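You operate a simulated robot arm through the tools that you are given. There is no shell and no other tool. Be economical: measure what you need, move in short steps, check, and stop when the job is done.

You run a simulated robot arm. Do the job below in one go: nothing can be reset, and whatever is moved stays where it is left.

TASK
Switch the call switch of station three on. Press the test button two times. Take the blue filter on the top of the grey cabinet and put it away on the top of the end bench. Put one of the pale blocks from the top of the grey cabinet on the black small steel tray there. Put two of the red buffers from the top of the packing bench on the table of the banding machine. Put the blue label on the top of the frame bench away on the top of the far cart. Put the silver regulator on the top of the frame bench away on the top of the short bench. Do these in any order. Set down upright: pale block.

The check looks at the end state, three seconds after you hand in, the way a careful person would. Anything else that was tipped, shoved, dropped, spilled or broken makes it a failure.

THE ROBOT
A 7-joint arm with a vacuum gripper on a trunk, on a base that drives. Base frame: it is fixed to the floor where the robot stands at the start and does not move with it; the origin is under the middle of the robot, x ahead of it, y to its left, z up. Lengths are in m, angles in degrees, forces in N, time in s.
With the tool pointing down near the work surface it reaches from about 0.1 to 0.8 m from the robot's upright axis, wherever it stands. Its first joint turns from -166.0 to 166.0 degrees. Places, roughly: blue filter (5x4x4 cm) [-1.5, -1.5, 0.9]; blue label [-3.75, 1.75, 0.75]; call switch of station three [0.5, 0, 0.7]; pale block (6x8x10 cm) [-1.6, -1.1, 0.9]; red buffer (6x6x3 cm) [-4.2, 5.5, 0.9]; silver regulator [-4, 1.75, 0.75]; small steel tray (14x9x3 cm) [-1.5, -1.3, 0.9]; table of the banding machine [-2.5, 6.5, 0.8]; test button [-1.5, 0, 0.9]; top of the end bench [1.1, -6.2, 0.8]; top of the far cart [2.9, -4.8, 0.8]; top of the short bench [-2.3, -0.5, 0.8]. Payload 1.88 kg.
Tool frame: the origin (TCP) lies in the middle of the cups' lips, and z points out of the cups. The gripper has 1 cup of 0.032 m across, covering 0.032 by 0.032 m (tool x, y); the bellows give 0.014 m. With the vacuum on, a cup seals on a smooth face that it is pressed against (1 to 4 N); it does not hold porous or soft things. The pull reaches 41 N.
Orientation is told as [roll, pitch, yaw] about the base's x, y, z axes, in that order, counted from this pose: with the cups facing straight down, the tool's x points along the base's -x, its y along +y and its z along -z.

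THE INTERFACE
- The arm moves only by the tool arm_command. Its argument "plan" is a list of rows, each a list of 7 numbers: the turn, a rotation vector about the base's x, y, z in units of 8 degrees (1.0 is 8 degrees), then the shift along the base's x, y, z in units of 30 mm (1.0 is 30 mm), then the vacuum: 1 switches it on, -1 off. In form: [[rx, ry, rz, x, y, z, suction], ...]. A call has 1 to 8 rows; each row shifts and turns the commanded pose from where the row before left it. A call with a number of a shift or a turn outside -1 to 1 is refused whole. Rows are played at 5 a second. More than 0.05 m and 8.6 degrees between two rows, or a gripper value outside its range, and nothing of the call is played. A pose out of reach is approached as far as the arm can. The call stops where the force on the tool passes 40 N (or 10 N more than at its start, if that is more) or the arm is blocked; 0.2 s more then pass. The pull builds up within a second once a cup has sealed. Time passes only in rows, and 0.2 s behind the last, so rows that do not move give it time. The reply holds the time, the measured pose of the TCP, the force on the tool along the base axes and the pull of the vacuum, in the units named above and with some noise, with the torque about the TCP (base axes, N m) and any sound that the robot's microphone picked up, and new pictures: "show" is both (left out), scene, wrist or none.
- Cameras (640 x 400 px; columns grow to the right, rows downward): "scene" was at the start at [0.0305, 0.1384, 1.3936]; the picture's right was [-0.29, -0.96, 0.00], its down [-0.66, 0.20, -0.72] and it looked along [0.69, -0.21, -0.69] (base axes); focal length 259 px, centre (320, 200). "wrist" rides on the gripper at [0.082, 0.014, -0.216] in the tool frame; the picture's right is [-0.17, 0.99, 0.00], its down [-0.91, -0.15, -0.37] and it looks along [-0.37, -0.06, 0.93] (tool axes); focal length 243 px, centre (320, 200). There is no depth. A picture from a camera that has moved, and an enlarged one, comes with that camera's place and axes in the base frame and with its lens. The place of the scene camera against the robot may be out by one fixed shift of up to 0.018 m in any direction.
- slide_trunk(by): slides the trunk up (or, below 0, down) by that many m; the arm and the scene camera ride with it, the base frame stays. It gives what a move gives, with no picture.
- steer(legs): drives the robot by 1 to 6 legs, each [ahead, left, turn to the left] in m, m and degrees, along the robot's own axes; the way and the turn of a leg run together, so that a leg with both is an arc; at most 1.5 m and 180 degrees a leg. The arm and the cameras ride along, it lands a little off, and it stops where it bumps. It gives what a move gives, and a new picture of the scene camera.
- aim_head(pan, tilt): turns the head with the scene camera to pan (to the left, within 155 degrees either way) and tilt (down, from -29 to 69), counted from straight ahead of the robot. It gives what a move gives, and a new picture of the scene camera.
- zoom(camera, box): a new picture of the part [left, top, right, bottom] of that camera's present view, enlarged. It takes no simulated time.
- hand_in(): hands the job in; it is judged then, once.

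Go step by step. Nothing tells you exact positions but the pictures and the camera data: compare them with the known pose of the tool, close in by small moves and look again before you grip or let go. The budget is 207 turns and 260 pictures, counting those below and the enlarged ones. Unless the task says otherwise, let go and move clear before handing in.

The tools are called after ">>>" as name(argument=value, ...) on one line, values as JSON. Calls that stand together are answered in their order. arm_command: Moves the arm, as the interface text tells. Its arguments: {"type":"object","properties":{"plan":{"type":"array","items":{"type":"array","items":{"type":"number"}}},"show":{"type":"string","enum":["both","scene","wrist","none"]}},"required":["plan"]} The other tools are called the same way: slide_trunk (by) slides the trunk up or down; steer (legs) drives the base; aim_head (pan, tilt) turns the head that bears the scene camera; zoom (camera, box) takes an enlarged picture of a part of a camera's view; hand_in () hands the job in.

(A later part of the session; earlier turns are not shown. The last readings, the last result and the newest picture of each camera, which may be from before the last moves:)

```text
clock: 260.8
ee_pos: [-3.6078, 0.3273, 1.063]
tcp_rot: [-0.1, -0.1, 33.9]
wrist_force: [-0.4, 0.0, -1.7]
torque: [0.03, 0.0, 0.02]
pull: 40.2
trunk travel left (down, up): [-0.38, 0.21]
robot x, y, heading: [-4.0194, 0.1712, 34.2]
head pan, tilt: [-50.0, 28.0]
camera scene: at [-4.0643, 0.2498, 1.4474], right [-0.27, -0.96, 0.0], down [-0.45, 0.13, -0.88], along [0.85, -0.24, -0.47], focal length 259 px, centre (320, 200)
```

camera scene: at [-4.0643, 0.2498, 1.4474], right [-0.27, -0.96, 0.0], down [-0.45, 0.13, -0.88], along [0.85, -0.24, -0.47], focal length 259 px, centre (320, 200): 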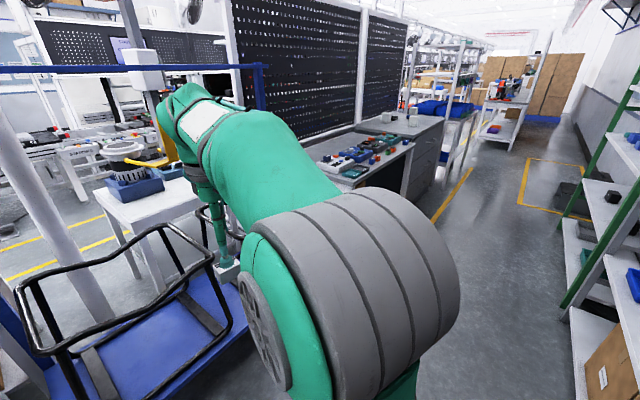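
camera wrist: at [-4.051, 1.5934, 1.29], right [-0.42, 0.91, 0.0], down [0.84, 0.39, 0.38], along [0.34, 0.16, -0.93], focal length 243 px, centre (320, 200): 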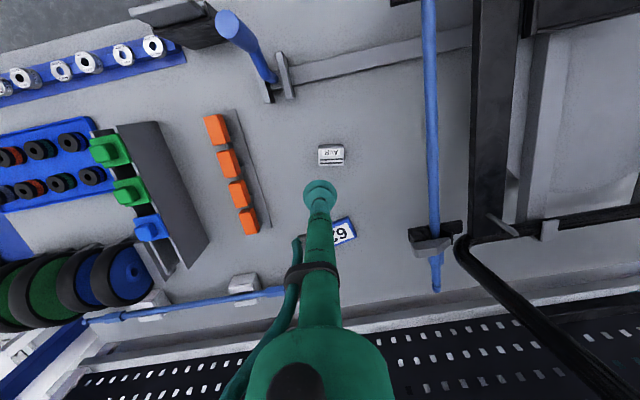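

The short bench with small parts and then the grey drawer cabinet are further along. I strafe on and look at the short bench.

>>> steer(legs=[[0, -1.35, 0]])

>>> aim_head(pan=0, tilt=40)

```text
clock: 267.6
ee_pos: [-2.8492, -0.7923, 1.062]
tcp_rot: [0.0, -0.1, 34.0]
wrist_force: [0.4, 0.8, -0.4]
torque: [0.0, -0.02, 0.02]
pull: 40.7
trunk travel left (down, up): [-0.38, 0.21]
robot x, y, heading: [-3.2679, -0.9436, 34.0]
head pan, tilt: [-50.0, 28.0]
camera scene: at [-3.3075, -0.8699, 1.4475], right [-0.27, -0.96, 0.0], down [-0.45, 0.13, -0.88], along [0.85, -0.24, -0.47], focal length 259 px, centre (320, 200)
```

scene: 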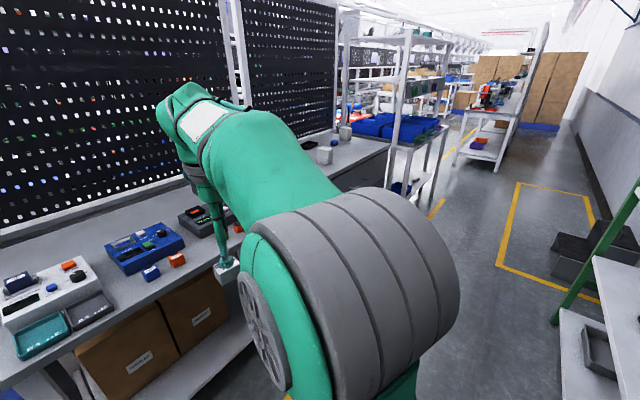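

```text
clock: 268.8
ee_pos: [-2.8505, -0.7922, 1.0627]
tcp_rot: [-0.1, -0.1, 34.0]
wrist_force: [0.4, 0.7, -1.6]
torque: [0.02, -0.04, 0.04]
pull: 41.0
trunk travel left (down, up): [-0.38, 0.21]
robot x, y, heading: [-3.2653, -0.945, 34.1]
head pan, tilt: [0.0, 40.0]
camera scene: at [-3.3247, -0.7973, 1.429], right [0.56, -0.83, 0.0], down [-0.53, -0.36, -0.77], along [0.63, 0.43, -0.64], focal length 259 px, centre (320, 200)
```

scene: 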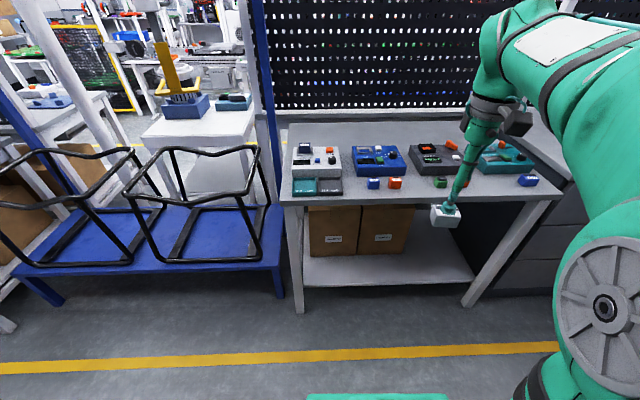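

There is a free spot on the short bench's front edge between the orange and green cubes. I drive closer.

>>> steer(legs=[[0.27, -0.1, 0]])

>>> zoom(camera="wrist", box=[0, 0, 640, 400])

```text
clock: 270.8
ee_pos: [-2.5675, -0.7251, 1.0628]
tcp_rot: [-0.1, -0.1, 33.9]
wrist_force: [-0.2, -0.3, -0.6]
torque: [-0.01, -0.05, -0.01]
pull: 40.5
trunk travel left (down, up): [-0.38, 0.21]
robot x, y, heading: [-2.9822, -0.8776, 34.1]
head pan, tilt: [0.0, 40.0]
camera scene: at [-3.0431, -0.7286, 1.4289], right [0.56, -0.83, 0.0], down [-0.53, -0.36, -0.77], along [0.64, 0.43, -0.64], focal length 259 px, centre (320, 200)
```

scene: 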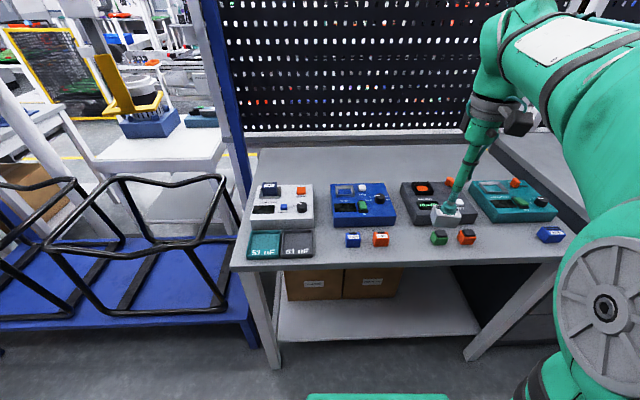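

```text
1.00 times, centred on (320, 200) of wrist (not enlarged: the box is as wide or as high as the picture)
camera zoom: at [-2.6449, -0.7592, 1.2782], right [-0.41, 0.91, 0.0], down [0.84, 0.38, 0.38], along [0.34, 0.15, -0.93], focal length 243 px, centre (320, 200)
```

zoom: 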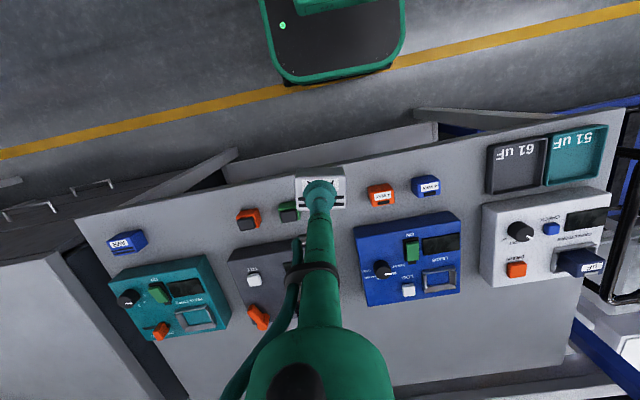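

The gap between the cubes in front is about 13 cm wide, centred near (-2.485, -0.650). I move over it and descend partway.

>>> arm_command(plan=[[0, 0, 0, 0.69, 0.63, 0, 1], [0, 0, 0, 0.69, 0.63, 0, 1], [0, 0, 0, 0.69, 0.63, -0.3, 1], [0, 0, 0, 0.69, 0.63, -0.5, 1], [0, 0, 0, 0, 0, -0.8, 1], [0, 0, 0, 0, 0, -0.8, 1], [0, 0, 0, 0, 0, -0.8, 1], [0, 0, 0, 0, 0, -0.6, 1]], show="wrist")

>>> zoom(camera="scene", box=[350, 170, 490, 270])

```text
clock: 272.6
ee_pos: [-2.4855, -0.6489, 0.9471]
tcp_rot: [-0.1, -0.1, 33.9]
wrist_force: [0.0, 0.6, -1.6]
torque: [-0.03, 0.0, 0.0]
pull: 41.2
trunk travel left (down, up): [-0.38, 0.21]
robot x, y, heading: [-2.9801, -0.88, 33.7]
head pan, tilt: [0.0, 40.0]
camera wrist: at [-2.5617, -0.6834, 1.1634], right [-0.41, 0.91, 0.0], down [0.84, 0.38, 0.38], along [0.34, 0.15, -0.93], focal length 243 px, centre (320, 200)
```

wrist: 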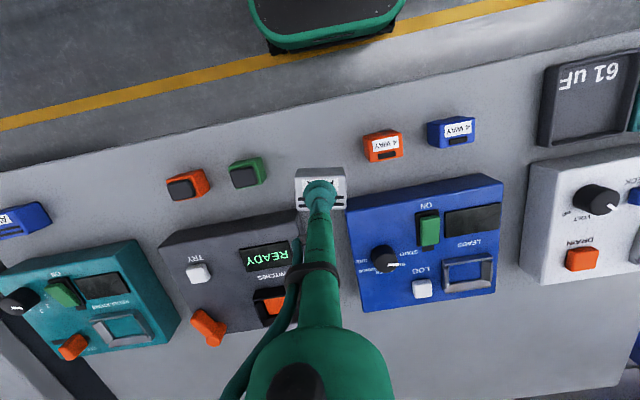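

```text
4.00 times, centred on (420, 220) of scene
camera zoom: at [-3.043, -0.7286, 1.429], right [0.56, -0.83, 0.0], down [-0.53, -0.36, -0.77], along [0.64, 0.43, -0.64], focal length 1036 px, centre (-80, 120)
```

zoom: 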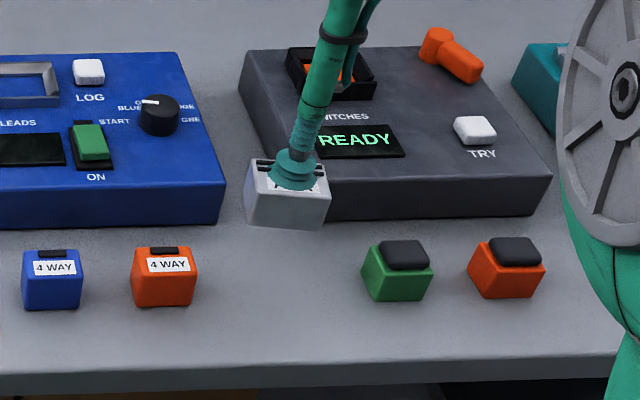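

It will land centrally. I lower it.

>>> arm_command(plan=[[0, 0, 0, 0, 0, -0.8, 1], [0, 0, 0, 0, 0, -0.8, 1], [0, 0, 0, 0, 0, -0.7, 1], [0, 0, 0, 0, 0, -0.5, 1], [0, 0, 0, 0, 0, -0.3, 1]], show="none")

>>> zoom(camera="scene", box=[350, 170, 490, 270])

```text
clock: 273.7
ee_pos: [-2.483, -0.6477, 0.8686]
tcp_rot: [-0.3, -1.0, 33.9]
wrist_force: [-1.1, -0.1, 11.5]
torque: [0.0, 0.15, -0.1]
pull: 40.7
trunk travel left (down, up): [-0.38, 0.21]
robot x, y, heading: [-2.9871, -0.8766, 34.1]
head pan, tilt: [0.0, 40.0]
stopped in row 5: the force on the tool passed its limit at 50 N (the readings are from after the stop); the commanded pose is now the measured one
```

```text
4.00 times, centred on (420, 220) of scene
camera zoom: at [-3.0441, -0.729, 1.4287], right [0.56, -0.83, 0.0], down [-0.53, -0.36, -0.77], along [0.64, 0.43, -0.64], focal length 1036 px, centre (-80, 120)
```

zoom: 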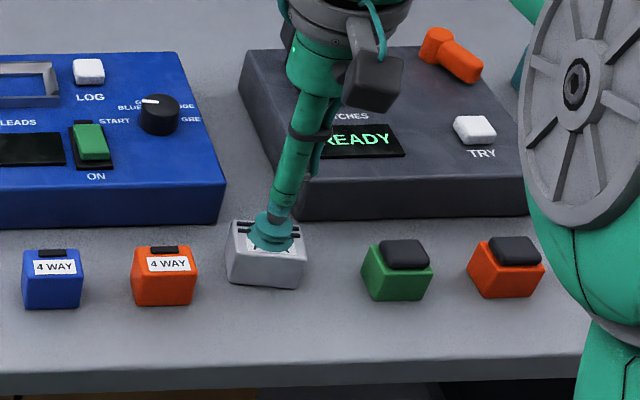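

It's on the bench (surface a bit higher than expected). I release and lift.

>>> arm_command(plan=[[0, 0, 0, 0, 0, 0, -1], [0, 0, 0, 0, 0, 0, -1], [0, 0, 0, 0, 0, 0, -1], [0, 0, 0, 0, 0, 0.2, -1], [0, 0, 0, 0, 0, 0.7, -1], [0, 0, 0, 0, 0, 1, -1], [0, 0, 0, 0, 0, 1, -1], [0, 0, 0, 0, 0, 1, -1]], show="none")

>>> zoom(camera="scene", box=[350, 170, 490, 270])

```text
clock: 275.5
ee_pos: [-2.4821, -0.6458, 0.9829]
tcp_rot: [-0.1, -0.5, 33.8]
wrist_force: [0.3, -0.4, -0.2]
torque: [-0.03, 0.0, -0.01]
pull: 0.0
trunk travel left (down, up): [-0.38, 0.21]
robot x, y, heading: [-2.9839, -0.8759, 34.1]
head pan, tilt: [0.0, 40.0]
```

```text
4.00 times, centred on (420, 220) of scene
camera zoom: at [-3.043, -0.7285, 1.4289], right [0.56, -0.83, 0.0], down [-0.53, -0.36, -0.77], along [0.64, 0.43, -0.64], focal length 1036 px, centre (-80, 120)
```

zoom: 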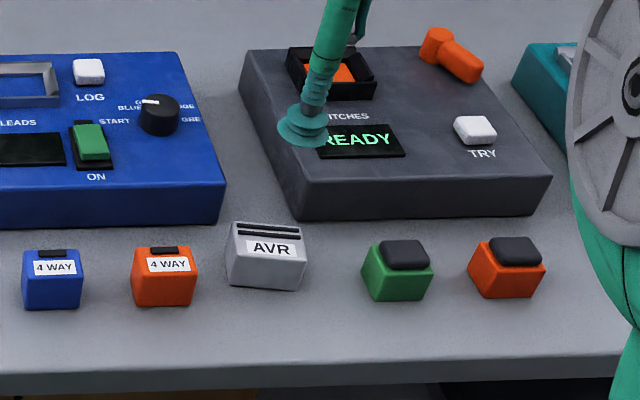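

The regulator stands on the short bench. I lift and go on to the grey cabinet next door for the pale block.

>>> arm_command(plan=[[0, 0, 0, 0, 0, 1, -1], [0, 0, 0, 0, 0, 1, -1], [0, 0, 0, -0.5, -0.3, 1, -1], [0, 0, 0, -0.9, -0.6, 0.5, -1], [0, 0, 0, -0.9, -0.6, 0, -1], [0, 0, 0, -0.9, -0.6, 0, -1], [0, 0, 0, -0.6, -0.4, 0, -1]], show="none")

>>> steer(legs=[[-0.2, 0, 0], [0, -1.0, 0]])

>>> zoom(camera="wrist", box=[0, 0, 640, 400])

```text
clock: 277.1
ee_pos: [-2.5975, -0.722, 1.0887]
tcp_rot: [-0.1, -0.8, 33.8]
wrist_force: [0.2, -0.1, 0.2]
torque: [-0.04, -0.01, -0.01]
pull: 0.0
trunk travel left (down, up): [-0.38, 0.21]
robot x, y, heading: [-2.9844, -0.8761, 33.8]
head pan, tilt: [0.0, 40.0]
```

```text
clock: 283.5
ee_pos: [-2.203, -1.6602, 1.0889]
tcp_rot: [-0.2, -0.7, 34.1]
wrist_force: [0.2, -0.1, 0.2]
torque: [0.0, -0.01, -0.01]
pull: 0.0
trunk travel left (down, up): [-0.38, 0.21]
robot x, y, heading: [-2.5908, -1.8188, 34.2]
head pan, tilt: [0.0, 40.0]
camera scene: at [-2.6486, -1.669, 1.4289], right [0.56, -0.83, 0.0], down [-0.53, -0.36, -0.77], along [0.63, 0.43, -0.64], focal length 259 px, centre (320, 200)
```

scene: 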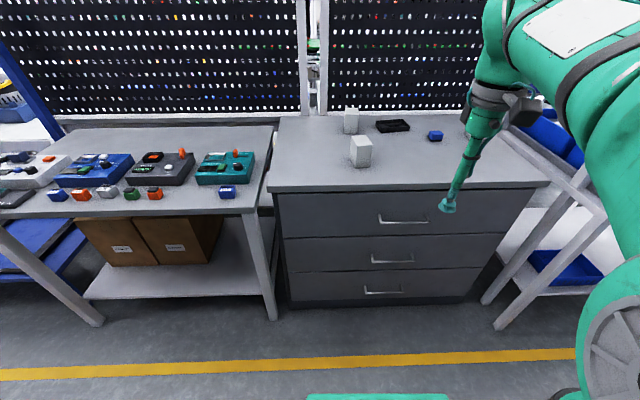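

```text
1.00 times, centred on (320, 200) of wrist (not enlarged: the box is as wide or as high as the picture)
camera zoom: at [-2.2809, -1.6965, 1.3029], right [-0.41, 0.91, 0.0], down [0.84, 0.38, 0.39], along [0.35, 0.16, -0.92], focal length 243 px, centre (320, 200)
```

zoom: 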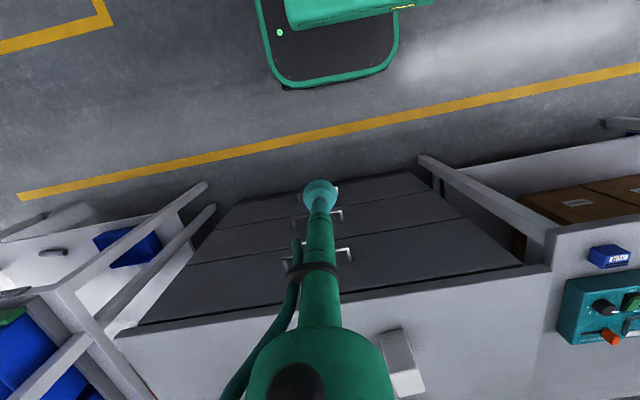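

I see two pale blocks, the small black tray and the blue filter toward the back of the cabinet top. I move closer, aligned with the tray.

>>> steer(legs=[[0, -0.17, 0], [0.42, 0, 0]])

>>> zoom(camera="wrist", box=[0, 0, 640, 400])

```text
clock: 287.1
ee_pos: [-1.7588, -1.5636, 1.0895]
tcp_rot: [-0.3, -0.7, 34.2]
wrist_force: [0.3, -0.2, -0.3]
torque: [0.01, -0.02, -0.01]
pull: 0.2
trunk travel left (down, up): [-0.38, 0.21]
robot x, y, heading: [-2.1447, -1.7231, 34.3]
head pan, tilt: [0.0, 40.0]
camera scene: at [-2.205, -1.5731, 1.4289], right [0.56, -0.83, 0.0], down [-0.53, -0.36, -0.77], along [0.63, 0.43, -0.64], focal length 259 px, centre (320, 200)
```

scene: 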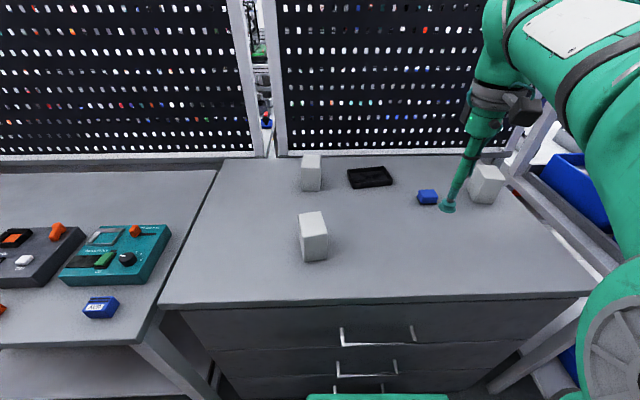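

```text
1.00 times, centred on (320, 200) of wrist (not enlarged: the box is as wide or as high as the picture)
camera zoom: at [-1.8373, -1.6004, 1.3029], right [-0.42, 0.91, 0.0], down [0.84, 0.38, 0.39], along [0.35, 0.16, -0.92], focal length 243 px, centre (320, 200)
```

zoom: 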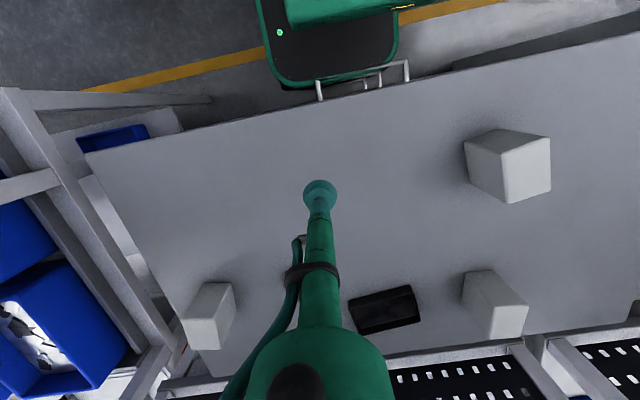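

Three pale blocks stand here; I take the front one, about (-1.865, -1.30). I move above it and look.

>>> arm_command(plan=[[0, 0.09, 0, -0.35, 0.95, 0, -1], [0, 0, 0, -0.35, 0.95, 0, -1], [0, 0, 0, -0.35, 0.95, 0, -1], [0, 0, 0, -0.35, 0.95, 0, -1], [0, 0, 0, -0.35, 0.95, 0, -1], [0, 0, 0, -0.35, 0.95, 0, -1], [0, 0, 0, -0.35, 0.95, 0, -1], [0, 0, 0, -0.35, 0.95, 0, -1]], show="wrist")

>>> zoom(camera="wrist", box=[240, 80, 400, 220])

>>> zoom(camera="scene", box=[270, 140, 410, 270])

```text
clock: 288.9
ee_pos: [-1.8422, -1.3355, 1.0888]
tcp_rot: [0.2, -0.1, 33.9]
wrist_force: [-0.1, -0.5, -0.5]
torque: [0.0, -0.01, -0.04]
pull: 0.0
trunk travel left (down, up): [-0.38, 0.21]
robot x, y, heading: [-2.1416, -1.7215, 34.1]
head pan, tilt: [0.0, 40.0]
camera wrist: at [-1.9183, -1.3722, 1.3036], right [-0.41, 0.91, 0.0], down [0.84, 0.38, 0.38], along [0.34, 0.16, -0.93], focal length 243 px, centre (320, 200)
```

wrist: 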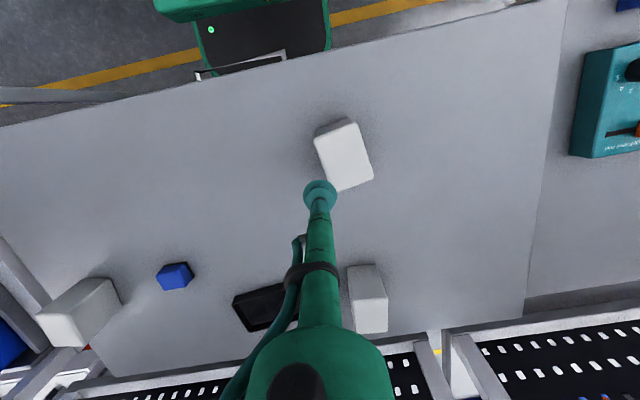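

```text
2.86 times, centred on (320, 150) of wrist
camera zoom: at [-1.9183, -1.3722, 1.3036], right [-0.41, 0.91, 0.0], down [0.84, 0.38, 0.38], along [0.34, 0.16, -0.93], focal length 693 px, centre (320, 343)
```

zoom: 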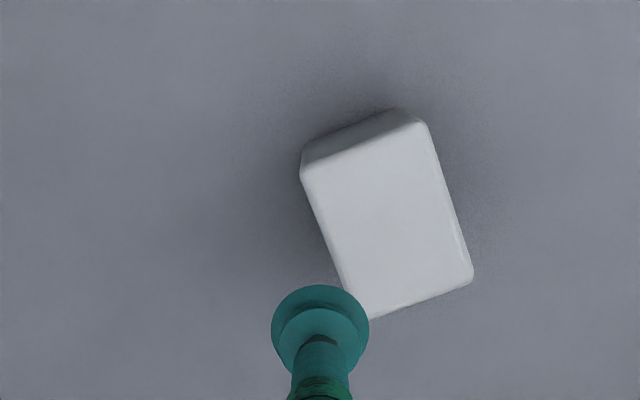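

```text
3.08 times, centred on (340, 205) of scene
camera zoom: at [-2.2048, -1.5731, 1.4289], right [0.56, -0.83, 0.0], down [-0.53, -0.36, -0.77], along [0.63, 0.43, -0.64], focal length 797 px, centre (258, 185)
```

zoom: 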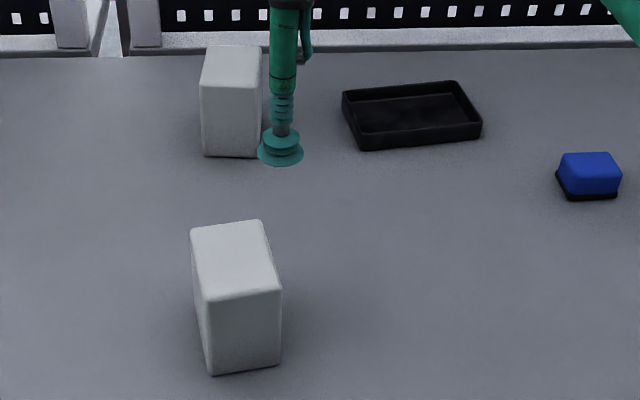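

Block top centre is at (-1.866, -1.308), its 8 cm side at 46°; the tray's long side lies at -46°, so the block needs a 90° turn. I align and lower gently with vacuum.

>>> arm_command(plan=[[0, 0, 0, -0.8, 0.92, 0, -1], [0, 0, 0, 0, 0, -1, -1], [0, 0, 0, 0, 0, -1, 1], [0, 0, 0, 0, 0, -0.7, 1], [0, 0, 0, 0, 0, -0.3, 1], [0, 0, 0, 0, 0, -0.2, 1], [0, 0, 0, 0, 0, 0, 1], [0, 0, 0, 0, 0, 0, 1]], show="none")

>>> zoom(camera="wrist", box=[240, 80, 400, 220])

```text
clock: 290.7
ee_pos: [-1.8646, -1.3078, 0.994]
tcp_rot: [0.3, -0.3, 34.1]
wrist_force: [1.9, 5.8, 16.8]
torque: [-0.2, 0.04, -0.04]
pull: 40.9
trunk travel left (down, up): [-0.38, 0.21]
robot x, y, heading: [-2.1482, -1.7198, 34.4]
head pan, tilt: [0.0, 40.0]
```

```text
2.86 times, centred on (320, 150) of wrist
camera zoom: at [-1.9423, -1.3447, 1.2088], right [-0.42, 0.91, 0.01], down [0.84, 0.38, 0.38], along [0.34, 0.16, -0.93], focal length 693 px, centre (320, 343)
```

zoom: 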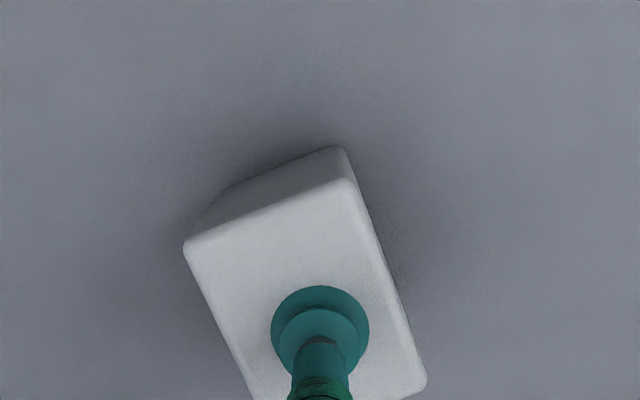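

Sealed. I lift gently 0.1 m.

>>> arm_command(plan=[[0, 0, 0, 0, 0, 0.2, 1], [0, 0, 0, 0, 0, 0.3, 1], [0, 0, 0, 0, 0, 0.4, 1], [0, 0, 0, 0, 0, 0.6, 1], [0, 0, 0, 0, 0, 0.7, 1], [0, 0, 0, 0, 0, 0.7, 1], [0, 0, 0, 0, 0, 0.6, 1], [0, 0, 0, 0, 0, 0, 1]], show="scene")

```text
clock: 292.5
ee_pos: [-1.8675, -1.3088, 1.0981]
tcp_rot: [0.2, -0.1, 34.0]
wrist_force: [0.3, 0.6, -3.3]
torque: [0.0, -0.05, 0.0]
pull: 40.2
trunk travel left (down, up): [-0.38, 0.21]
robot x, y, heading: [-2.1456, -1.7236, 34.1]
head pan, tilt: [0.0, 40.0]
camera scene: at [-2.2049, -1.573, 1.4289], right [0.56, -0.83, 0.0], down [-0.53, -0.36, -0.77], along [0.63, 0.43, -0.64], focal length 259 px, centre (320, 200)
```

scene: 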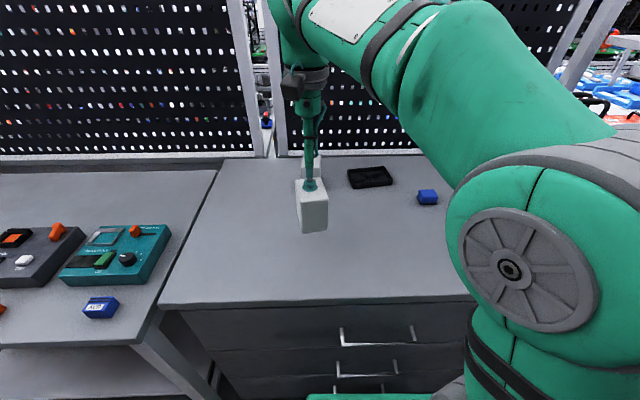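

I drive 5 cm closer to bring the tray well in reach, then turn the block by about 88°.

>>> steer(legs=[[0.05, 0, 0]])

>>> arm_command(plan=[[0, 0, 0.5, 0, 0, 0, 1], [0, 0, 1, 0, 0, 0, 1], [0, 0, 1, 0, 0, 0, 1], [0, 0, 1, 0, 0, 0, 1], [0, 0, 1, 0, 0, 0, 1], [0, 0, 1, 0, 0, 0, 1], [0, 0, 0.5, 0, 0, 0, 1], [0, 0, 0, 0, 0, 0, 1]], show="wrist")

```text
clock: 293.3
ee_pos: [-1.8659, -1.3069, 1.0959]
tcp_rot: [0.2, 0.1, 34.4]
wrist_force: [-0.3, -0.7, -2.8]
torque: [0.0, 0.02, 0.01]
pull: 40.6
trunk travel left (down, up): [-0.38, 0.21]
robot x, y, heading: [-2.1452, -1.7221, 34.4]
head pan, tilt: [0.0, 40.0]
stopped in leg 1: the robot was blocked; the commanded pose is now the measured one
camera scene: at [-2.2033, -1.573, 1.4289], right [0.57, -0.82, 0.0], down [-0.53, -0.36, -0.77], along [0.63, 0.43, -0.64], focal length 259 px, centre (320, 200)
```

scene: 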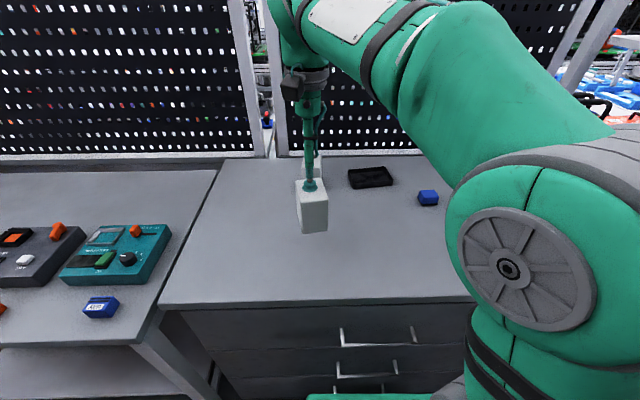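

```text
clock: 295.1
ee_pos: [-1.8669, -1.3068, 1.0961]
tcp_rot: [0.2, 0.0, 82.3]
wrist_force: [0.1, -0.2, -2.4]
torque: [-0.02, 0.0, 0.02]
pull: 40.4
trunk travel left (down, up): [-0.38, 0.21]
robot x, y, heading: [-2.1425, -1.7199, 34.4]
head pan, tilt: [0.0, 40.0]
camera wrist: at [-1.8909, -1.3876, 1.3128], right [-0.96, 0.3, 0.0], down [0.28, 0.89, 0.37], along [0.11, 0.36, -0.93], focal length 243 px, centre (320, 200)
```

wrist: 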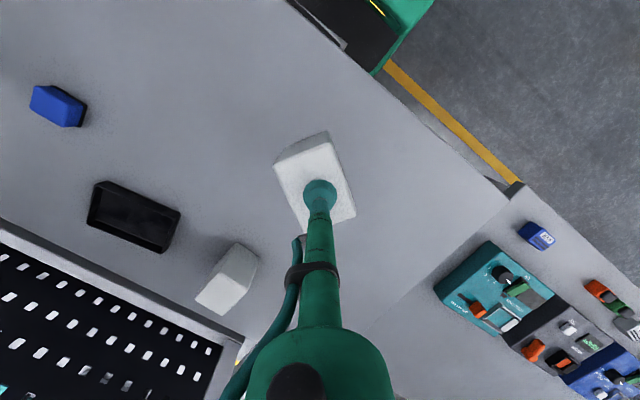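

The base already touches the cabinet, so I stay. I raise a little, finish the turn (40° more) and start across to the tray.

>>> arm_command(plan=[[0, 0, 1, 0, 0, 0.5, 1], [0, 0, 1, 0.3, -0.3, 0.5, 1], [0, 0, 1, 0.5, -0.5, 0.3, 1], [0, 0, 1, 0.7, -0.3, 0, 1], [0, 0, 0.95, 0.8, 0, 0, 1], [0, 0, 0, 0.8, 0, 0, 1], [0, 0, 0, 0.8, 0, 0, 1], [0, 0, 0, 0.8, 0, 0, 1]], show="none")

>>> arm_command(plan=[[0, 0, 0, 0.8, 0, 0, 1], [0, 0, 0, 0.8, 0, 0, 1], [0, 0, 0, 0.8, 0.2, 0, 1], [0, 0, 0, 0.8, 0.2, 0, 1], [0, 0, 0, 0.8, 0.2, 0, 1], [0, 0, 0, 0.6, 0.2, 0, 1], [0, 0, 0, 0.3, 0.2, 0, 1], [0, 0, 0, 0, 0, 0, 1]], show="both")

```text
clock: 296.9
ee_pos: [-1.7248, -1.3397, 1.136]
tcp_rot: [0.1, 0.0, 122.0]
wrist_force: [-0.6, 0.3, -2.4]
torque: [0.01, -0.01, -0.04]
pull: 40.0
trunk travel left (down, up): [-0.38, 0.21]
robot x, y, heading: [-2.1482, -1.7207, 34.2]
head pan, tilt: [0.0, 40.0]
```

```text
clock: 298.7
ee_pos: [-1.6011, -1.3261, 1.1188]
tcp_rot: [0.2, 0.1, 122.0]
wrist_force: [-0.3, -0.5, -2.3]
torque: [0.02, 0.02, -0.02]
pull: 40.6
out of reach, approached as far as the arm can: row 5, 6, 7
trunk travel left (down, up): [-0.38, 0.21]
robot x, y, heading: [-2.1399, -1.7223, 34.3]
head pan, tilt: [0.0, 40.0]
camera scene: at [-2.2034, -1.5731, 1.4289], right [0.57, -0.82, 0.0], down [-0.53, -0.36, -0.77], along [0.63, 0.43, -0.64], focal length 259 px, centre (320, 200)
camera wrist: at [-1.5701, -1.4034, 1.3346], right [-0.93, -0.38, 0.0], down [-0.35, 0.86, 0.37], along [-0.14, 0.35, -0.93], focal length 243 px, centre (320, 200)
```

scene: 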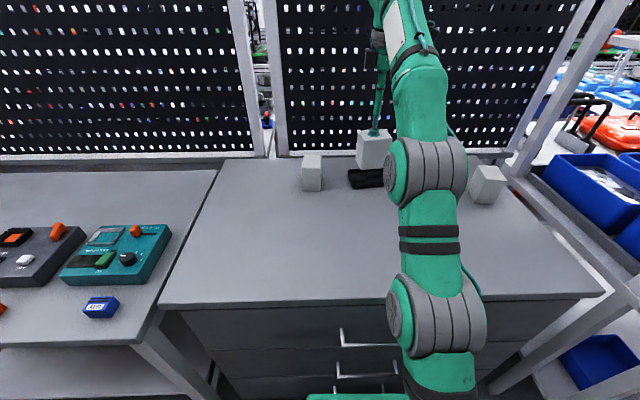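
wrist: 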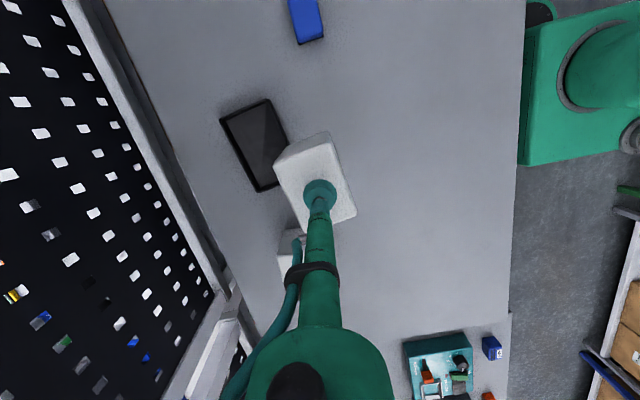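

The arm runs out of reach at this height, so I raise the trunk for a flatter reach and go on.

>>> slide_trunk(by=0.2)

>>> arm_command(plan=[[0, 0, 0, 0, 0, -0.8, 1], [0, 0, 0, 0, 0, -0.8, 1], [0, 0, 0, 0, 0, -0.8, 1], [0, 0, 0, 0, 0, -0.8, 1], [0, 0, 0, 0.5, 0.1, -0.8, 1], [0, 0, 0, 0.7, 0.2, -0.8, 1], [0, 0, 0, 0.7, 0.2, -0.5, 1], [0, 0, 0, 0.5, 0.2, -0.3, 1]], show="both")

```text
clock: 300.8
ee_pos: [-1.6026, -1.3252, 1.3194]
tcp_rot: [0.2, 0.0, 121.9]
wrist_force: [0.0, 0.3, -2.8]
torque: [0.0, 0.0, 0.0]
pull: 40.8
trunk travel left (down, up): [-0.58, 0.01]
robot x, y, heading: [-2.1417, -1.7241, 34.6]
head pan, tilt: [0.0, 40.0]
```

```text
clock: 302.6
ee_pos: [-1.53, -1.3055, 1.15]
tcp_rot: [0.2, 0.1, 121.8]
wrist_force: [0.2, -0.4, -2.4]
torque: [-0.02, 0.05, -0.01]
pull: 40.8
trunk travel left (down, up): [-0.58, 0.01]
robot x, y, heading: [-2.1413, -1.7203, 34.2]
head pan, tilt: [0.0, 40.0]
camera scene: at [-2.2029, -1.5728, 1.6289], right [0.57, -0.82, 0.0], down [-0.53, -0.36, -0.77], along [0.63, 0.43, -0.64], focal length 259 px, centre (320, 200)
camera wrist: at [-1.4975, -1.3828, 1.3658], right [-0.93, -0.38, 0.0], down [-0.35, 0.86, 0.37], along [-0.15, 0.35, -0.93], focal length 243 px, centre (320, 200)
```

scene: 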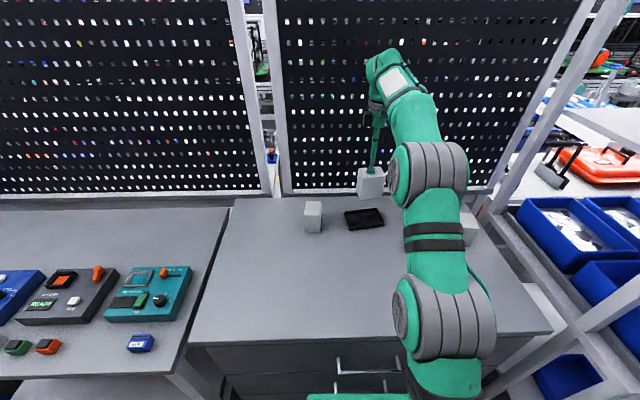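
wrist: 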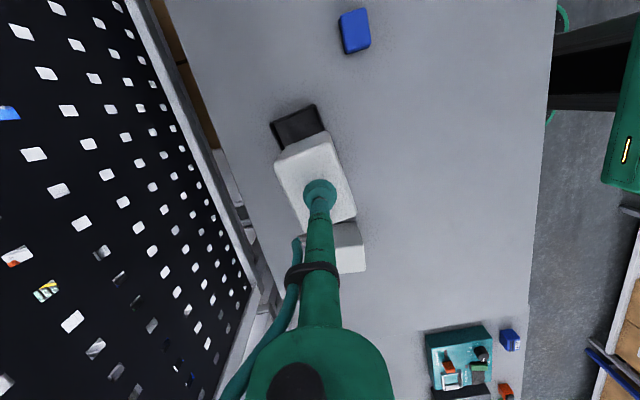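

The block is aligned with the tray's direction. I centre it over the tray (about (-1.505, -1.300)) and lower to just above the rim.

>>> arm_command(plan=[[0, 0, 0, 0.32, 0.2, -0.5, 1], [0, 0, 0, 0.32, 0.2, -0.6, 1], [0, 0, 0, 0, 0, -0.6, 1], [0, 0, 0, 0, 0, -0.6, 1], [0, 0, 0, 0, 0, -0.4, 1], [0, 0, 0, 0, 0, 0, 1]], show="wrist")

>>> zoom(camera="scene", box=[300, 170, 440, 260])

>>> zoom(camera="wrist", box=[240, 80, 400, 240])

```text
clock: 304.0
ee_pos: [-1.5104, -1.293, 1.0709]
tcp_rot: [0.1, 0.0, 121.8]
wrist_force: [0.3, 0.9, -2.5]
torque: [0.03, 0.01, 0.01]
pull: 41.1
trunk travel left (down, up): [-0.58, 0.01]
robot x, y, heading: [-2.1404, -1.7223, 34.3]
head pan, tilt: [0.0, 40.0]
camera wrist: at [-1.4788, -1.3707, 1.2852], right [-0.92, -0.38, 0.0], down [-0.35, 0.86, 0.37], along [-0.14, 0.35, -0.93], focal length 243 px, centre (320, 200)
```

wrist: 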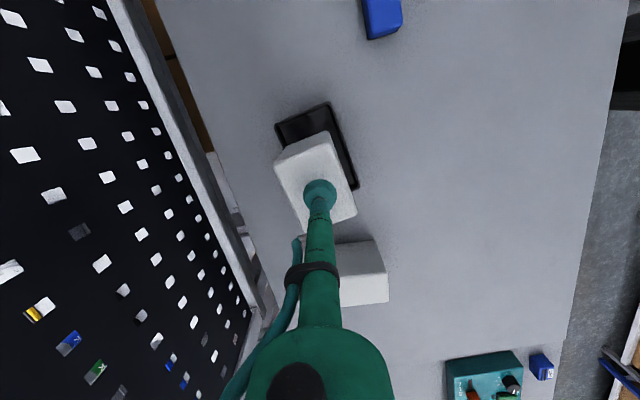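

```text
4.44 times, centred on (370, 215) of scene
camera zoom: at [-2.2033, -1.573, 1.6289], right [0.57, -0.82, 0.0], down [-0.53, -0.36, -0.77], along [0.63, 0.43, -0.64], focal length 1151 px, centre (98, 133)
```

zoom: 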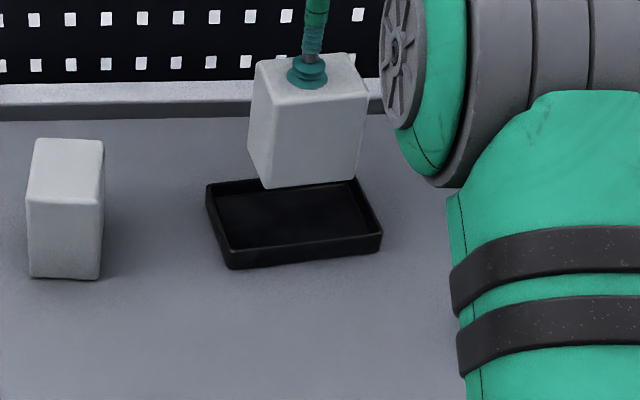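

```text
2.50 times, centred on (320, 160) of wrist
camera zoom: at [-1.4788, -1.3707, 1.2852], right [-0.92, -0.38, 0.0], down [-0.35, 0.86, 0.37], along [-0.14, 0.35, -0.93], focal length 606 px, centre (320, 300)
```

zoom: 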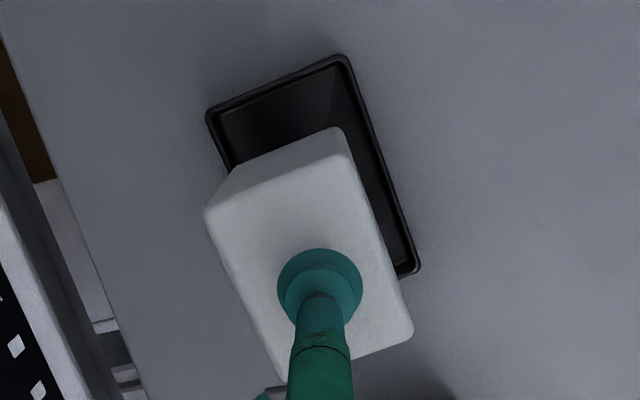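

Tray centre works out to (-1.508, -1.292) and the block centre to about the same within a few mm. I lower further.

>>> arm_command(plan=[[0, 0, 0, 0, 0, -0.5, 1], [0, 0, 0, 0, 0, -0.5, 1], [0, 0, 0, 0, 0, -0.3, 1], [0, 0, 0, 0, 0, 0, 1]], show="none")

>>> zoom(camera="scene", box=[300, 170, 440, 260])

>>> zoom(camera="wrist", box=[240, 80, 400, 240])

```text
clock: 305.0
ee_pos: [-1.5111, -1.2927, 1.0313]
tcp_rot: [0.3, 0.0, 121.9]
wrist_force: [-0.1, -0.5, -2.0]
torque: [0.01, 0.01, 0.04]
pull: 40.6
trunk travel left (down, up): [-0.58, 0.01]
robot x, y, heading: [-2.1441, -1.7231, 34.4]
head pan, tilt: [0.0, 40.0]
```

```text
4.44 times, centred on (370, 215) of scene
camera zoom: at [-2.2033, -1.573, 1.6289], right [0.57, -0.82, 0.0], down [-0.53, -0.36, -0.77], along [0.63, 0.43, -0.64], focal length 1151 px, centre (98, 133)
```

zoom: 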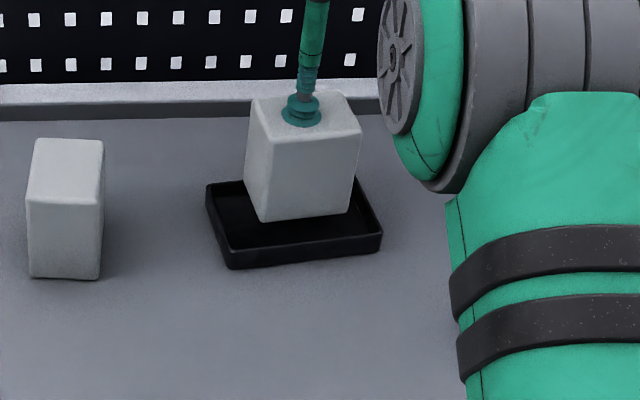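

```text
2.50 times, centred on (320, 160) of wrist
camera zoom: at [-1.4792, -1.3707, 1.2464], right [-0.93, -0.38, 0.0], down [-0.35, 0.86, 0.37], along [-0.14, 0.35, -0.93], focal length 606 px, centre (320, 300)
```

zoom: 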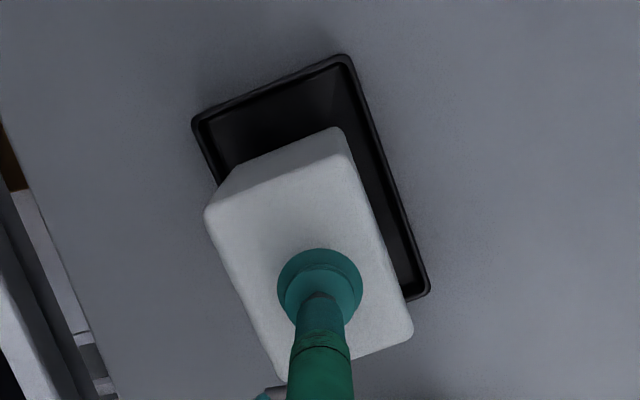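

Relative to the rim the block sits well centred (17 mm and 37 mm in from the outer edges). I lower the rest in small steps.

>>> arm_command(plan=[[0, 0, 0, 0, 0, -0.3, 1], [0, 0, 0, 0, 0, -0.3, 1], [0, 0, 0, 0, 0, -0.2, 1], [0, 0, 0, 0, 0, -0.1, 1]], show="none")

>>> zoom(camera="scene", box=[300, 170, 440, 260])

```text
clock: 306.0
ee_pos: [-1.5114, -1.2919, 1.0046]
tcp_rot: [0.2, -0.1, 121.9]
wrist_force: [-0.4, 0.5, -2.4]
torque: [0.0, 0.02, 0.01]
pull: 40.5
trunk travel left (down, up): [-0.58, 0.01]
robot x, y, heading: [-2.1435, -1.7219, 34.4]
head pan, tilt: [0.0, 40.0]
```

```text
4.44 times, centred on (370, 215) of scene
camera zoom: at [-2.2033, -1.573, 1.6289], right [0.57, -0.82, 0.0], down [-0.53, -0.36, -0.77], along [0.63, 0.43, -0.64], focal length 1151 px, centre (98, 133)
```

zoom: 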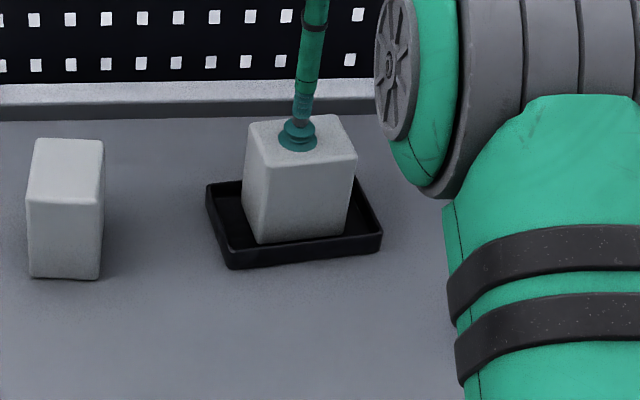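

>>> arm_command(plan=[[0, 0, 0, 0, 0, -0.1, 1], [0, 0, 0, 0, 0, -0.1, 1]], show="none")

>>> arm_command(plan=[[0, 0, 0, 0, 0, -0.1, 1], [0, 0, 0, 0, 0, -0.05, 1]], show="none")

>>> zoom(camera="scene", box=[300, 170, 440, 260])

```text
clock: 306.6
ee_pos: [-1.5122, -1.2938, 1.0024]
tcp_rot: [-0.1, -0.1, 121.9]
wrist_force: [-3.2, -1.0, 12.5]
torque: [-0.06, 0.01, -0.1]
pull: 40.6
trunk travel left (down, up): [-0.58, 0.01]
robot x, y, heading: [-2.141, -1.7201, 34.7]
head pan, tilt: [0.0, 40.0]
```

```text
clock: 307.2
ee_pos: [-1.5107, -1.293, 0.9986]
tcp_rot: [-0.4, 0.0, 121.9]
wrist_force: [0.8, 0.1, 29.8]
torque: [-0.05, 0.02, -0.03]
pull: 40.3
trunk travel left (down, up): [-0.58, 0.01]
robot x, y, heading: [-2.1429, -1.7213, 34.4]
head pan, tilt: [0.0, 40.0]
```

```text
4.44 times, centred on (370, 215) of scene
camera zoom: at [-2.2055, -1.5745, 1.6293], right [0.57, -0.82, 0.0], down [-0.53, -0.36, -0.77], along [0.63, 0.43, -0.64], focal length 1151 px, centre (98, 133)
```

zoom: 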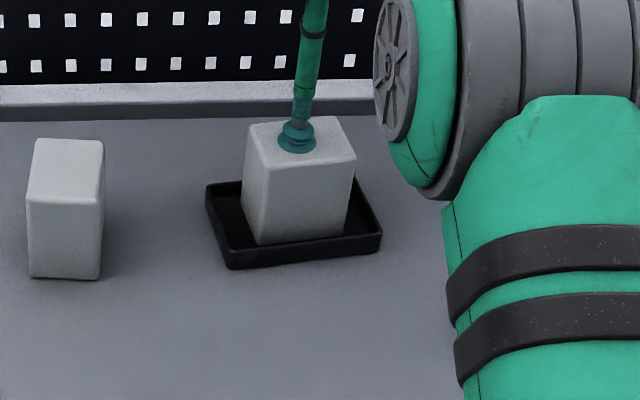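

The block sits flat on the tray floor. I ease off, release and lift.

>>> arm_command(plan=[[0, 0, 0, 0, 0, 0.15, 1], [0, 0, 0, 0, 0, 0, -1], [0, 0, 0, 0, 0, 0, -1], [0, 0, 0, 0, 0, 0, -1], [0, 0, 0, 0, 0, 0.2, -1], [0, 0, 0, 0, 0, 0.5, -1], [0, 0, 0, 0, 0, 1, -1], [0, 0, 0, 0, 0, 1, -1]], show="none")

>>> zoom(camera="scene", box=[300, 170, 440, 260])

>>> zoom(camera="wrist", box=[220, 40, 440, 240])

```text
clock: 309.0
ee_pos: [-1.5108, -1.2926, 1.0802]
tcp_rot: [0.1, 0.1, 121.8]
wrist_force: [-0.3, -0.4, -0.1]
torque: [0.02, 0.01, -0.01]
pull: 0.1
trunk travel left (down, up): [-0.58, 0.01]
robot x, y, heading: [-2.1447, -1.7202, 34.4]
head pan, tilt: [0.0, 40.0]
```

```text
4.44 times, centred on (370, 215) of scene
camera zoom: at [-2.2035, -1.5732, 1.6289], right [0.57, -0.82, 0.0], down [-0.53, -0.36, -0.77], along [0.63, 0.43, -0.64], focal length 1151 px, centre (98, 133)
```

zoom: 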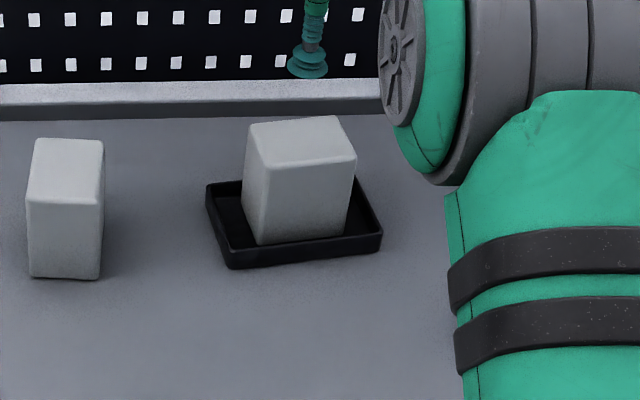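

```text
2.00 times, centred on (330, 140) of wrist
camera zoom: at [-1.4794, -1.3698, 1.2948], right [-0.93, -0.38, 0.0], down [-0.35, 0.86, 0.37], along [-0.15, 0.35, -0.93], focal length 485 px, centre (300, 320)
```

zoom: 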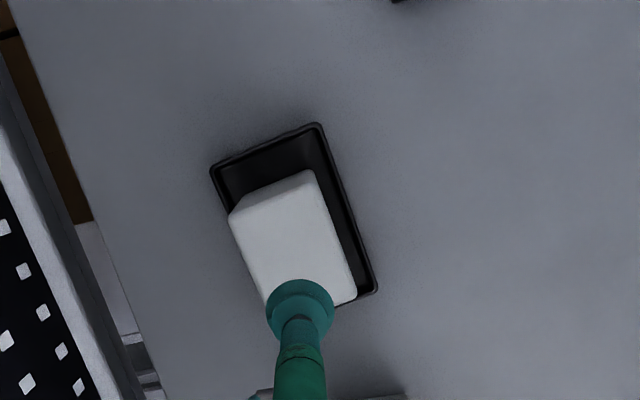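

The pale block stands upright in the tray. Next the blue filter at about (-1.507, -1.500): I move above it.

>>> arm_command(plan=[[0, 0, 0, 0, -0.3, 0.3, -1], [0, 0, 0, 0, -0.95, 0, -1], [0, 0, 0, 0, -0.95, 0, -1], [0, 0, 0, 0, -0.95, 0, -1], [0, 0, 0, 0, -0.95, 0, -1], [0, 0, 0, 0, -0.95, -0.2, -1], [0, 0, 0, 0, -0.95, -0.4, -1], [0, 0, 0, 0, -0.9, -0.6, -1]], show="wrist")

>>> zoom(camera="wrist", box=[250, 110, 390, 230])

```text
clock: 310.8
ee_pos: [-1.511, -1.5011, 1.052]
tcp_rot: [0.2, -0.1, 121.9]
wrist_force: [0.1, -0.1, -0.4]
torque: [-0.01, 0.01, -0.03]
pull: 0.1
trunk travel left (down, up): [-0.58, 0.01]
robot x, y, heading: [-2.1412, -1.7208, 34.5]
head pan, tilt: [0.0, 40.0]
camera wrist: at [-1.4796, -1.5792, 1.2673], right [-0.92, -0.38, 0.0], down [-0.35, 0.86, 0.38], along [-0.14, 0.35, -0.93], focal length 243 px, centre (320, 200)
```

wrist: 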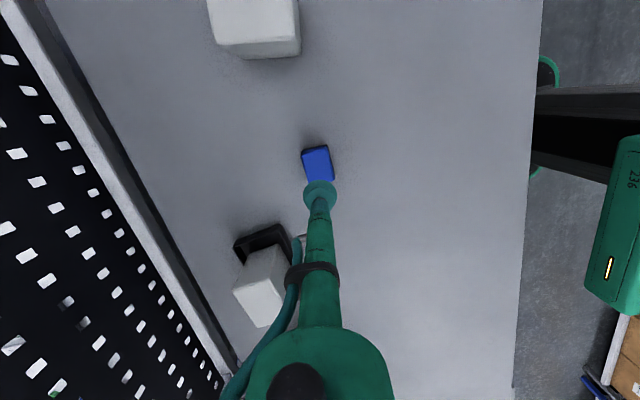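

```text
3.33 times, centred on (320, 170) of wrist
camera zoom: at [-1.4796, -1.5792, 1.2673], right [-0.92, -0.38, 0.0], down [-0.35, 0.86, 0.38], along [-0.14, 0.35, -0.93], focal length 809 px, centre (320, 300)
```

zoom: 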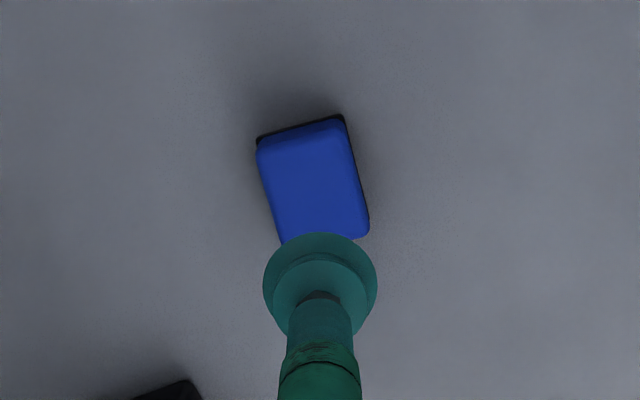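

I shift 6 mm, lower to about 4 cm above it and recheck.

>>> arm_command(plan=[[0, 0, 0, 0.03, 0.2, -1, -1], [0, 0, 0, 0, 0, -1, -1], [0, 0, 0, 0, 0, -1, -1], [0, 0, 0, 0, 0, 0, -1]], show="none")

>>> zoom(camera="wrist", box=[270, 140, 370, 230])

>>> zoom(camera="scene", box=[360, 190, 480, 270])

```text
clock: 311.8
ee_pos: [-1.51, -1.4948, 0.962]
tcp_rot: [0.2, 0.0, 122.0]
wrist_force: [-0.2, -0.7, -0.5]
torque: [0.03, 0.02, 0.01]
pull: 0.0
trunk travel left (down, up): [-0.58, 0.01]
robot x, y, heading: [-2.1424, -1.7231, 34.4]
head pan, tilt: [0.0, 40.0]
```

```text
4.44 times, centred on (320, 185) of wrist
camera zoom: at [-1.4779, -1.5721, 1.1775], right [-0.93, -0.38, 0.0], down [-0.35, 0.86, 0.37], along [-0.14, 0.35, -0.93], focal length 1078 px, centre (320, 267)
```

zoom: 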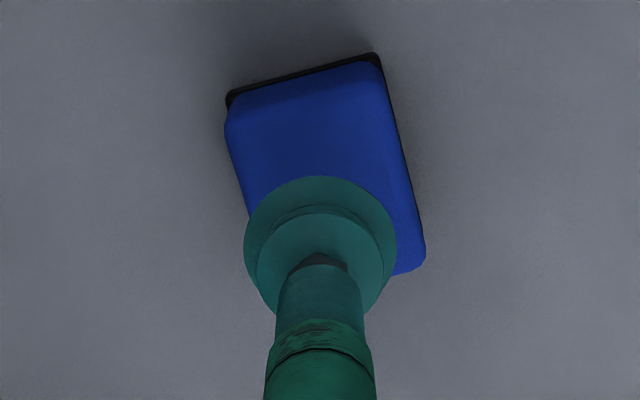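

```text
5.00 times, centred on (420, 230) of scene
camera zoom: at [-2.2031, -1.573, 1.6289], right [0.57, -0.82, 0.0], down [-0.53, -0.36, -0.77], along [0.63, 0.43, -0.64], focal length 1295 px, centre (-180, 50)
```

zoom: 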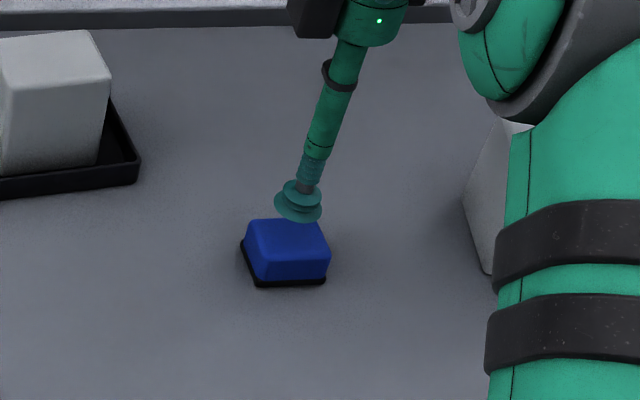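

Aligned. I lower with the vacuum on.

>>> arm_command(plan=[[0, 0, 0, 0, 0.08, -0.6, 1], [0, 0, 0, 0, 0, -0.3, 1], [0, 0, 0, 0, 0, -0.2, 1], [0, 0, 0, 0, 0, -0.2, 1], [0, 0, 0, 0, 0, 0, 1], [0, 0, 0, 0, 0, 0, 1]], show="none")

```text
clock: 313.2
ee_pos: [-1.5083, -1.4921, 0.9257]
tcp_rot: [-0.2, 0.0, 121.9]
wrist_force: [1.0, 1.0, 30.7]
torque: [-0.02, 0.0, -0.01]
pull: 41.0
trunk travel left (down, up): [-0.58, 0.01]
robot x, y, heading: [-2.1411, -1.7207, 34.2]
head pan, tilt: [0.0, 40.0]
```

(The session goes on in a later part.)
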